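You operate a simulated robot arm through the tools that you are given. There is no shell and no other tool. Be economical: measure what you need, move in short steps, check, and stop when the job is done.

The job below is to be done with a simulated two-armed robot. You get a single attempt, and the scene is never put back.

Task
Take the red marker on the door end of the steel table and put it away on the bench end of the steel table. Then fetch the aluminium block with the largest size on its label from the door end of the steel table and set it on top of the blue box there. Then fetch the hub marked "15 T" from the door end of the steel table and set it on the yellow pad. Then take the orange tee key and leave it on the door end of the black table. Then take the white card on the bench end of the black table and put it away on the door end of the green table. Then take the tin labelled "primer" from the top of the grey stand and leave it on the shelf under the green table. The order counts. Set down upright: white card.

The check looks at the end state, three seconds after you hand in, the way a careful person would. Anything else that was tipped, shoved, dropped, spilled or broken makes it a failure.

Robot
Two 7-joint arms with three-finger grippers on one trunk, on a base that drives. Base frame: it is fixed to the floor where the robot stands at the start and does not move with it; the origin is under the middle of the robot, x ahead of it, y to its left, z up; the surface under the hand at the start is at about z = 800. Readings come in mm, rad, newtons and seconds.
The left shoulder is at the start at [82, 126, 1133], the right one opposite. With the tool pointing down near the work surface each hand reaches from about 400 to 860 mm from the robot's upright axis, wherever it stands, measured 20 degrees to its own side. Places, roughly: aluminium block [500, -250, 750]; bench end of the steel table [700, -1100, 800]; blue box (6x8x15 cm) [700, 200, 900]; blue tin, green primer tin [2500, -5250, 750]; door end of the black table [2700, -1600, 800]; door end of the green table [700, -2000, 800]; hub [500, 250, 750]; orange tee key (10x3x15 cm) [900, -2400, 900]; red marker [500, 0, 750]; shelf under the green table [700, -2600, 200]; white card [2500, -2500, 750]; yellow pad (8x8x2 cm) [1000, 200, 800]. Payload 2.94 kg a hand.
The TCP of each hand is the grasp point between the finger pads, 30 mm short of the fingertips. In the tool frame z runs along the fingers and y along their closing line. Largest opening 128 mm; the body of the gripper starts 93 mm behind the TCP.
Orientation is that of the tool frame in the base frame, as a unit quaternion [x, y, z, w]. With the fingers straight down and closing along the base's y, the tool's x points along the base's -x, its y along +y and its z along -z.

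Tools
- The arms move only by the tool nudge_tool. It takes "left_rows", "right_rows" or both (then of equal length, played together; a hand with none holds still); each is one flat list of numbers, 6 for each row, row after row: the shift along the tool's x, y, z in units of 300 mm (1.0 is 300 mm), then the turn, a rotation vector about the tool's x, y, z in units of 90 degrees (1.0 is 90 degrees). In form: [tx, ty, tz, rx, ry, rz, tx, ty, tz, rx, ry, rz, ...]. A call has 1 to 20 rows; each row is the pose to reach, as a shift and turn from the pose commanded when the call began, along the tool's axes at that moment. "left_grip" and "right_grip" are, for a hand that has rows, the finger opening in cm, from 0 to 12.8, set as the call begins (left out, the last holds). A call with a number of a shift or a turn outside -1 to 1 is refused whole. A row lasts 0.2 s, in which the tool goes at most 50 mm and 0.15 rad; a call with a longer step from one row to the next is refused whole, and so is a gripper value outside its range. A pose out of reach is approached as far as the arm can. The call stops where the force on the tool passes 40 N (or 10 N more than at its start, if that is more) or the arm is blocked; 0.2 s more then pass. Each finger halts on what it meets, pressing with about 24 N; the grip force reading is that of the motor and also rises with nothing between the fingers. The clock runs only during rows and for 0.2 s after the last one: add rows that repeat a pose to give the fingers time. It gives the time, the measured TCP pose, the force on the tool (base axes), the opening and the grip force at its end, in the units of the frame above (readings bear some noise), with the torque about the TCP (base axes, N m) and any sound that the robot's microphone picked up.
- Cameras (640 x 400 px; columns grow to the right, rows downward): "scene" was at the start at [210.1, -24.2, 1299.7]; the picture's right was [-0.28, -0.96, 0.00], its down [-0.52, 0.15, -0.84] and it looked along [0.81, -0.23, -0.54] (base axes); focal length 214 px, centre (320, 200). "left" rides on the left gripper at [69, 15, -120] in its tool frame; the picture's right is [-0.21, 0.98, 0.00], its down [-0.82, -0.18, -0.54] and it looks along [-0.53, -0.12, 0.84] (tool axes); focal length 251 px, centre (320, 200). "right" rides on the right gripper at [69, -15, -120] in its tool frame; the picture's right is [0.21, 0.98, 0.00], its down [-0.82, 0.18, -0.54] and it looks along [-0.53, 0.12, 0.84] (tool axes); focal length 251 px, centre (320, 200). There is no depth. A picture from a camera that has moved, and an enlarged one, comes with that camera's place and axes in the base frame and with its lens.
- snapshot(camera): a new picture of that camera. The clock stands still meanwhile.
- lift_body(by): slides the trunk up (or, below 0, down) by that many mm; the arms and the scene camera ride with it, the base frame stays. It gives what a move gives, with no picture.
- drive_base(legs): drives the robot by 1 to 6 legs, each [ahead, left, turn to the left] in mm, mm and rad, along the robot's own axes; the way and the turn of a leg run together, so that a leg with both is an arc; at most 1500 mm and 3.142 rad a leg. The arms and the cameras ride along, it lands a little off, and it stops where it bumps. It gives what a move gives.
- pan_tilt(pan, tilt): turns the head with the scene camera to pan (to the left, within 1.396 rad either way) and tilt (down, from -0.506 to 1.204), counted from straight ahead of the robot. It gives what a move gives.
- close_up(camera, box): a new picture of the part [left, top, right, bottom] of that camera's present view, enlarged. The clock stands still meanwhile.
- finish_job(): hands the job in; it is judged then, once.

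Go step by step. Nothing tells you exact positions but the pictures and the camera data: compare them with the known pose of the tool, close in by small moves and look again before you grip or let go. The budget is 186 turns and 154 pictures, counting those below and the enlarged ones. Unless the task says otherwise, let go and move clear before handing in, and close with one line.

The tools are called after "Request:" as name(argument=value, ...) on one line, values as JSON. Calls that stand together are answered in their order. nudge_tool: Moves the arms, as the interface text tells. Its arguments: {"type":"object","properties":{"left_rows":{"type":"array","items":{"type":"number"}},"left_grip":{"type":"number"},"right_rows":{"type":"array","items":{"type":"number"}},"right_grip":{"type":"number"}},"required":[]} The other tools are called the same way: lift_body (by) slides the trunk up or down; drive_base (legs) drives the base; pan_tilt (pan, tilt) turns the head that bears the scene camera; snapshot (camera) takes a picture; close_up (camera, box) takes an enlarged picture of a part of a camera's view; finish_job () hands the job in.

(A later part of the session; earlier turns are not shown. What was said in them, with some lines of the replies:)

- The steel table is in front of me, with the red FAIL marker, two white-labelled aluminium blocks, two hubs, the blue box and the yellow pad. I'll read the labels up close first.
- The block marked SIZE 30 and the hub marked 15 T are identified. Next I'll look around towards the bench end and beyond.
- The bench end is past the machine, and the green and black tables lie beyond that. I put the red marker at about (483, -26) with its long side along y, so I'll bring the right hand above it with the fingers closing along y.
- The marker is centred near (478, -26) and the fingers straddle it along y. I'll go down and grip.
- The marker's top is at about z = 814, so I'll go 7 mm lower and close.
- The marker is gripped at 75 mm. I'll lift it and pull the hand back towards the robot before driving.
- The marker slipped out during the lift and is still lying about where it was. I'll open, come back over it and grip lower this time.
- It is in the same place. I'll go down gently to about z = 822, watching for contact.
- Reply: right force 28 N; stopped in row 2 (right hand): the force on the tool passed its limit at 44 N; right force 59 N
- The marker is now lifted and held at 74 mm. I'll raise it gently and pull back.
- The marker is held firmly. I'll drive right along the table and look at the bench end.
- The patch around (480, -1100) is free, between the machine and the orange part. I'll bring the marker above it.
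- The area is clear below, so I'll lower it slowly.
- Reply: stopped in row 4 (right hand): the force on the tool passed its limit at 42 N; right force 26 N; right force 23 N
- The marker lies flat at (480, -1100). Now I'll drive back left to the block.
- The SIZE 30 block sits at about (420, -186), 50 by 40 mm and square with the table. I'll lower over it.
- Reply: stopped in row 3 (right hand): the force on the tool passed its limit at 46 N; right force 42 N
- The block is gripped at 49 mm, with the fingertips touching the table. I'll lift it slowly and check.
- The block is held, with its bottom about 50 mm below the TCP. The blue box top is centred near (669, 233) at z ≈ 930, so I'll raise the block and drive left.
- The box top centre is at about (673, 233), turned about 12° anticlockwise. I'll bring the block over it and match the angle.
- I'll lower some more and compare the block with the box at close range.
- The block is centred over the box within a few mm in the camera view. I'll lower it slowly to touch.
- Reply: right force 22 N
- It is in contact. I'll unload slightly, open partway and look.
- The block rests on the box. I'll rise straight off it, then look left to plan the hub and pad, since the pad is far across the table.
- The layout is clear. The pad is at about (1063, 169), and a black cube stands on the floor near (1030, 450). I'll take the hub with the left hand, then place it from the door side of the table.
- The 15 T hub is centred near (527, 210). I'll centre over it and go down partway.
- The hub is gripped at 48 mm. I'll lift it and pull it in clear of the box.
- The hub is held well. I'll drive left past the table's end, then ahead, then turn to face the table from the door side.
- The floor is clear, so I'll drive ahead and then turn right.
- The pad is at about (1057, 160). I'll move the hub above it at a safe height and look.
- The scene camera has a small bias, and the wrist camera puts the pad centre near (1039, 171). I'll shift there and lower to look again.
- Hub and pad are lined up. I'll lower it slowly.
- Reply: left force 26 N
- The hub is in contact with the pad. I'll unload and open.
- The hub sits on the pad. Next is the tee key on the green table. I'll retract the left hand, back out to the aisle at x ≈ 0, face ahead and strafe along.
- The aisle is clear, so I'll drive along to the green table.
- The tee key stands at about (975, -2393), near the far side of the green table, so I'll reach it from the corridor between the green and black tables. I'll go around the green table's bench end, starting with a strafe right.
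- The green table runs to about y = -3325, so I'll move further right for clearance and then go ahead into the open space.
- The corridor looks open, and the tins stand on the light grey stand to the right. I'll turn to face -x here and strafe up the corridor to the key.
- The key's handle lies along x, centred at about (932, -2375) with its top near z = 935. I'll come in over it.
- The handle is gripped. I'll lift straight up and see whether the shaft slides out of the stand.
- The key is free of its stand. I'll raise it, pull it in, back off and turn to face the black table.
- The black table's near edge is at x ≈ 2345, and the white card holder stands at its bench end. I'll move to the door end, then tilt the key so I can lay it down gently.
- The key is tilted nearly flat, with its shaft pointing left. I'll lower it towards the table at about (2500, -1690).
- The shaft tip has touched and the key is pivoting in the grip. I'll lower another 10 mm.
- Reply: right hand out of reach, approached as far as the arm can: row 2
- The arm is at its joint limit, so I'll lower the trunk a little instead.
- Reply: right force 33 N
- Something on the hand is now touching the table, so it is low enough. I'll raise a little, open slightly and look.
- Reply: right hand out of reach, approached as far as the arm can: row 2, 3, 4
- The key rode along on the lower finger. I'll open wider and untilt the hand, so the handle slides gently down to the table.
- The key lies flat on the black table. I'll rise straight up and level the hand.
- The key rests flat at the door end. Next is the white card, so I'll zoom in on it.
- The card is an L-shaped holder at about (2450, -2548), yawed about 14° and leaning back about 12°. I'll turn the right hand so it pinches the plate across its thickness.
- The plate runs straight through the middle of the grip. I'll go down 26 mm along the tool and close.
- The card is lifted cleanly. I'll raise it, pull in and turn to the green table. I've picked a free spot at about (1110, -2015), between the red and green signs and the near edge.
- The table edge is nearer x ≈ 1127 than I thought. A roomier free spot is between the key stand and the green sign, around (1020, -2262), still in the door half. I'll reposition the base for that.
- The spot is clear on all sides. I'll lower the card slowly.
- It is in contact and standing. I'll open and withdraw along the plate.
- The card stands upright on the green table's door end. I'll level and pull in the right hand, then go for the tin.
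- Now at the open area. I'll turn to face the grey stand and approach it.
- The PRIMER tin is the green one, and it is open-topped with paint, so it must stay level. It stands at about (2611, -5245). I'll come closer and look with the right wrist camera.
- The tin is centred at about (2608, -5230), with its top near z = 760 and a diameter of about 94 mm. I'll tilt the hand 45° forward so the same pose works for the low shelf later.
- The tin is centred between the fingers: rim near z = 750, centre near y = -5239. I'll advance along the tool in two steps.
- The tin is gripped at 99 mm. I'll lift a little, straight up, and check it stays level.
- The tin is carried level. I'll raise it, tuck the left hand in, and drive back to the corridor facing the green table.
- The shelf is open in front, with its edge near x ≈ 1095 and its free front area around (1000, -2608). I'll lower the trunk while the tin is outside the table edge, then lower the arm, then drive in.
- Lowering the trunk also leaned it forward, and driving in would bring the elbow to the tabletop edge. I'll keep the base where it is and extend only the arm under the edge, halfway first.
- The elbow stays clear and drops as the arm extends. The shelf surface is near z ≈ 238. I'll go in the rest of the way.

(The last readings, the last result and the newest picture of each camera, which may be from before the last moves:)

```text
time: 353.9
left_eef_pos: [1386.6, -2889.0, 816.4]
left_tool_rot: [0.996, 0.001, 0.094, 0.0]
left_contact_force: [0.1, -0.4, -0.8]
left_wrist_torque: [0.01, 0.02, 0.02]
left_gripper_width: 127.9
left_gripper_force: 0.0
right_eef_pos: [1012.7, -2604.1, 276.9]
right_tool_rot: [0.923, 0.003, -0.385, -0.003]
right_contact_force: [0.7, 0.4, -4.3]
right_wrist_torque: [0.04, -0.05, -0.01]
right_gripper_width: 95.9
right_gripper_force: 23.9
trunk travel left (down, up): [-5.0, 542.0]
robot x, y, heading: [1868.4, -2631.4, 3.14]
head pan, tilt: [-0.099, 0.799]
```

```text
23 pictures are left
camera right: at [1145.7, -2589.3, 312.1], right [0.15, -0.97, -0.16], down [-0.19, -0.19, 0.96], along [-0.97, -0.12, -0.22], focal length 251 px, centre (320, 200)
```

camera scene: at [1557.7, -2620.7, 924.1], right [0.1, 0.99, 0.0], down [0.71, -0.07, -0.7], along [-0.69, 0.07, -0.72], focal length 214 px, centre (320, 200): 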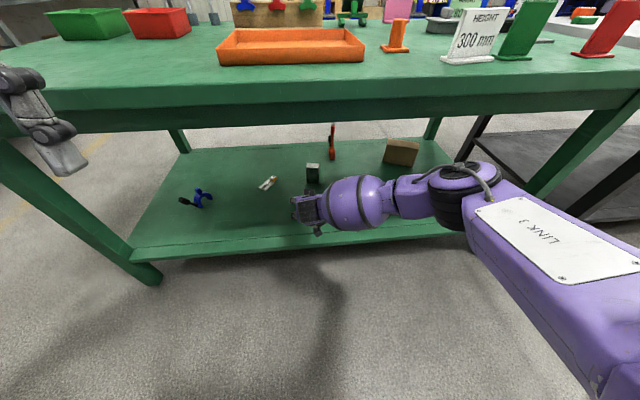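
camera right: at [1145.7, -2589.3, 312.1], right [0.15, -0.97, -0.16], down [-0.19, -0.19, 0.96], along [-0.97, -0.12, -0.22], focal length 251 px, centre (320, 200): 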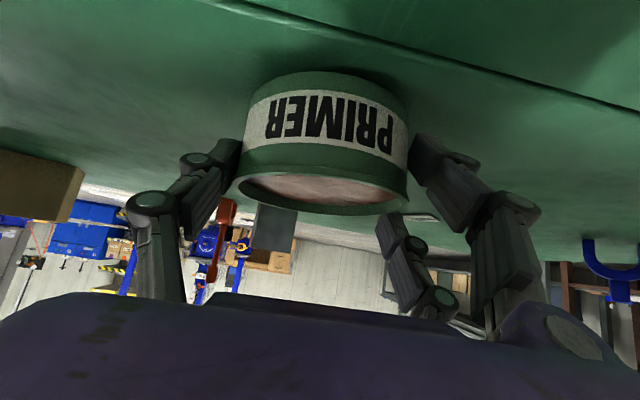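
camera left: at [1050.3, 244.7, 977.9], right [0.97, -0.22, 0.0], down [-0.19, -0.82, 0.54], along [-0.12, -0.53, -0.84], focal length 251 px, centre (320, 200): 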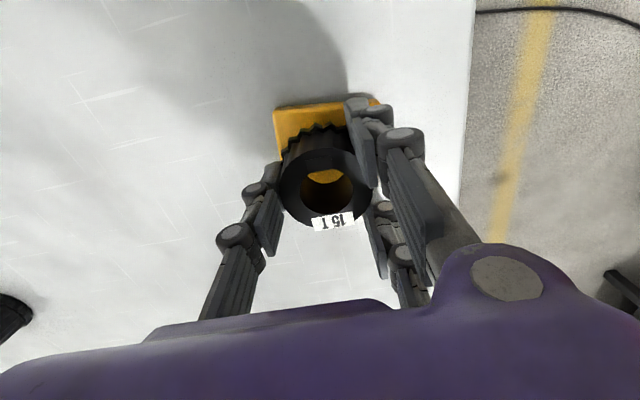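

Request:
nudge_tool(right_rows=[0.006, 0, 0.006, 0, 0, 0, 0.012, 0, 0.012, 0, 0, 0])

Request:
nudge_tool(right_rows=[0.006, 0, 0.006, 0, 0, 0, 0.012, 0, 0.012, 0, 0, 0])

Request:
nudge_tool(right_rows=[0.006, 0, 0.006, 0, 0, 0, 0.012, 0, 0.012, 0, 0, 0])

```text
time: 354.6
left_eef_pos: [1386.4, -2889.5, 815.9]
left_tool_rot: [0.995, 0.0, 0.095, 0.0]
left_contact_force: [0.5, 0.3, -0.3]
left_wrist_torque: [0.02, -0.03, 0.01]
left_gripper_width: 128.0
left_gripper_force: 0.0
right_eef_pos: [1012.9, -2605.0, 270.9]
right_tool_rot: [0.923, 0.003, -0.385, -0.004]
right_contact_force: [1.7, 0.0, -3.5]
right_wrist_torque: [0.01, -0.07, 0.02]
right_gripper_width: 96.2
right_gripper_force: 24.4
trunk travel left (down, up): [-5.0, 542.0]
robot x, y, heading: [1866.8, -2628.9, 3.139]
head pan, tilt: [-0.099, 0.799]
```

```text
time: 355.1
left_eef_pos: [1388.8, -2888.8, 816.5]
left_tool_rot: [0.996, 0.0, 0.094, 0.0]
left_contact_force: [-0.2, 0.3, -0.6]
left_wrist_torque: [0.0, -0.01, 0.0]
left_gripper_width: 128.1
left_gripper_force: 0.0
right_eef_pos: [1011.2, -2604.2, 268.8]
right_tool_rot: [0.922, 0.003, -0.387, -0.002]
right_contact_force: [3.8, 2.4, 11.3]
right_wrist_torque: [-0.72, -0.1, 0.19]
right_gripper_width: 95.9
right_gripper_force: 24.4
trunk travel left (down, up): [-5.0, 542.0]
robot x, y, heading: [1868.7, -2627.0, 3.142]
head pan, tilt: [-0.099, 0.799]
```

```text
time: 355.8
left_eef_pos: [1388.5, -2889.8, 817.9]
left_tool_rot: [0.996, 0.0, 0.094, 0.001]
left_contact_force: [-0.4, 0.6, 1.0]
left_wrist_torque: [0.03, 0.04, 0.02]
left_gripper_width: 128.0
left_gripper_force: 0.0
right_eef_pos: [1009.9, -2603.1, 265.0]
right_tool_rot: [0.922, 0.002, -0.388, -0.004]
right_contact_force: [-6.1, 0.5, 17.8]
right_wrist_torque: [-0.9, -0.09, -0.23]
right_gripper_width: 97.1
right_gripper_force: 23.8
trunk travel left (down, up): [-5.0, 542.0]
robot x, y, heading: [1869.2, -2629.0, 3.141]
head pan, tilt: [-0.099, 0.799]
```

The tin is resting on the shelf. I'll look before letting go.

Request:
nudge_tool(right_rows=[-0.006, 0, -0.006, 0, 0, 0])

Request:
snapshot(camera="right")

```text
time: 356.1
left_eef_pos: [1388.7, -2889.4, 816.6]
left_tool_rot: [0.996, -0.001, 0.094, 0.0]
left_contact_force: [0.3, 0.4, -0.2]
left_wrist_torque: [0.03, 0.02, 0.01]
left_gripper_width: 128.1
left_gripper_force: 0.2
right_eef_pos: [1013.0, -2603.8, 264.7]
right_tool_rot: [0.923, 0.005, -0.385, -0.003]
right_contact_force: [-7.1, 0.2, 11.6]
right_wrist_torque: [-0.79, 0.55, -0.31]
right_gripper_width: 97.1
right_gripper_force: 24.7
trunk travel left (down, up): [-5.0, 542.0]
robot x, y, heading: [1869.5, -2630.9, 3.136]
head pan, tilt: [-0.099, 0.799]
```

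```text
22 pictures are left
camera right: at [1145.9, -2589.0, 300.3], right [0.15, -0.97, -0.16], down [-0.19, -0.19, 0.96], along [-0.97, -0.12, -0.22], focal length 251 px, centre (320, 200)
```

right: 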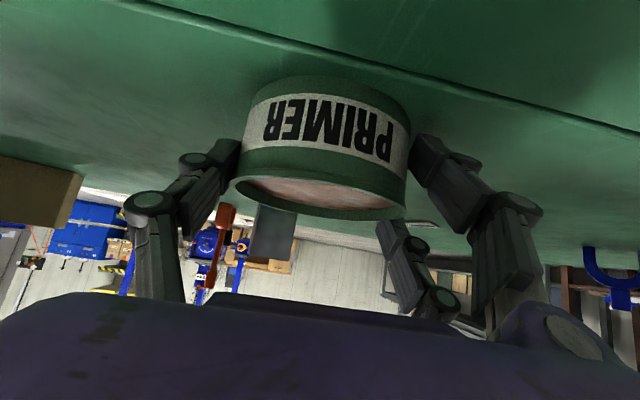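

Contact is confirmed, so I'll open the fingers.

Request:
nudge_tool(right_rows=[0, 0, 0, 0, 0, 0, 0, 0, 0, 0, 0, 0], right_grip=12.8)

Request:
snapshot(camera="right")

```text
time: 356.8
left_eef_pos: [1388.0, -2888.3, 815.7]
left_tool_rot: [0.995, -0.001, 0.095, 0.002]
left_contact_force: [-1.0, -0.3, -0.9]
left_wrist_torque: [-0.03, 0.01, -0.03]
left_gripper_width: 128.0
left_gripper_force: 0.0
right_eef_pos: [1013.5, -2603.2, 262.0]
right_tool_rot: [0.923, 0.002, -0.384, -0.005]
right_contact_force: [-0.1, -0.3, -0.9]
right_wrist_torque: [0.01, 0.0, 0.02]
right_gripper_width: 128.0
right_gripper_force: 0.1
trunk travel left (down, up): [-5.0, 542.0]
robot x, y, heading: [1865.3, -2630.9, 3.141]
head pan, tilt: [-0.099, 0.799]
```

```text
21 pictures are left
camera right: at [1146.5, -2588.9, 298.8], right [0.15, -0.97, -0.16], down [-0.19, -0.19, 0.96], along [-0.97, -0.12, -0.22], focal length 251 px, centre (320, 200)
```

right: 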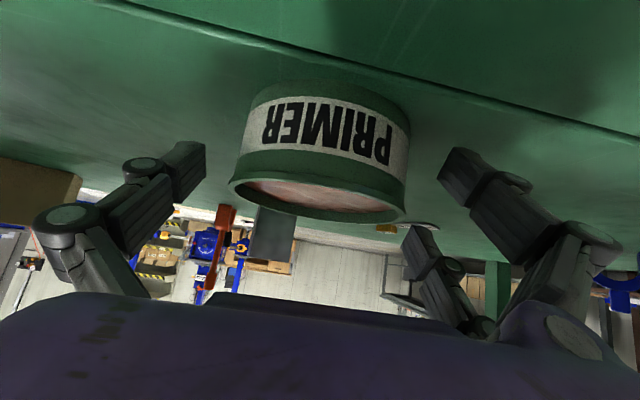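

The tin stands free on the shelf. I'll withdraw along the tool, then straight back out.

Request:
nudge_tool(right_rows=[0, 0, -0.05, 0, 0, 0, 0, 0, -0.12, 0, 0, 0, 0, 0, -0.2, 0, 0, 0, 0, 0, -0.3, 0, 0, 0, 0.1, 0, -0.4, 0, 0, 0, 0.2, 0, -0.5, 0, 0, 0, 0.3, 0, -0.6, 0, 0, 0, 0.41, 0, -0.71, 0, 0, 0])

Request:
snapshot(camera="scene")

Request:
snapshot(camera="right")

```text
time: 358.6
left_eef_pos: [1387.6, -2888.7, 815.9]
left_tool_rot: [0.995, 0.0, 0.095, 0.001]
left_contact_force: [-0.2, 0.2, 0.0]
left_wrist_torque: [0.02, -0.01, 0.03]
left_gripper_width: 127.9
left_gripper_force: 0.0
right_eef_pos: [1249.6, -2605.2, 327.8]
right_tool_rot: [0.923, 0.002, -0.386, -0.003]
right_contact_force: [0.2, 0.2, 0.1]
right_wrist_torque: [0.01, 0.02, 0.03]
right_gripper_width: 128.4
right_gripper_force: 0.0
trunk travel left (down, up): [-5.0, 542.0]
robot x, y, heading: [1873.2, -2630.3, 3.137]
head pan, tilt: [-0.099, 0.799]
```

```text
20 pictures are left
camera scene: at [1558.3, -2620.7, 924.3], right [0.1, 0.99, 0.0], down [0.71, -0.07, -0.7], along [-0.69, 0.07, -0.72], focal length 214 px, centre (320, 200)
```

scene: 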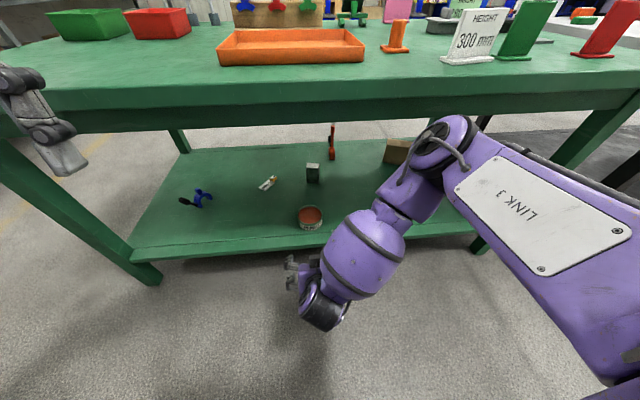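

```text
19 pictures are left
camera right: at [1383.6, -2589.1, 362.4], right [0.15, -0.97, -0.16], down [-0.19, -0.19, 0.96], along [-0.97, -0.12, -0.22], focal length 251 px, centre (320, 200)
```

right: 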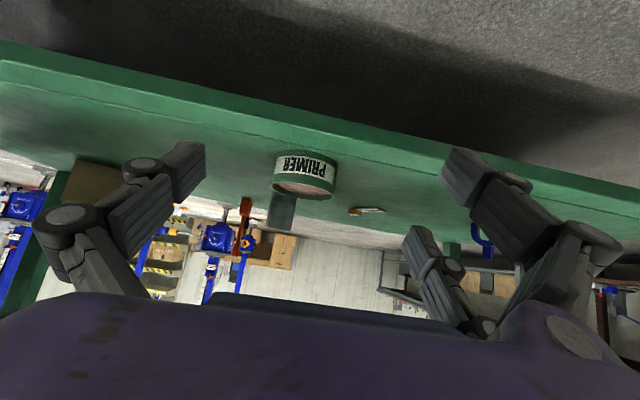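

The tin stands upright on the shelf, the hand is clear, and all six items are in place, so I'm handing in.

Request:
finish_job()

```text
The job is handed in.
```

All six items are in place and the job is handed in. The white card stands upright, and the primer tin is on the shelf with nothing seen spilled.
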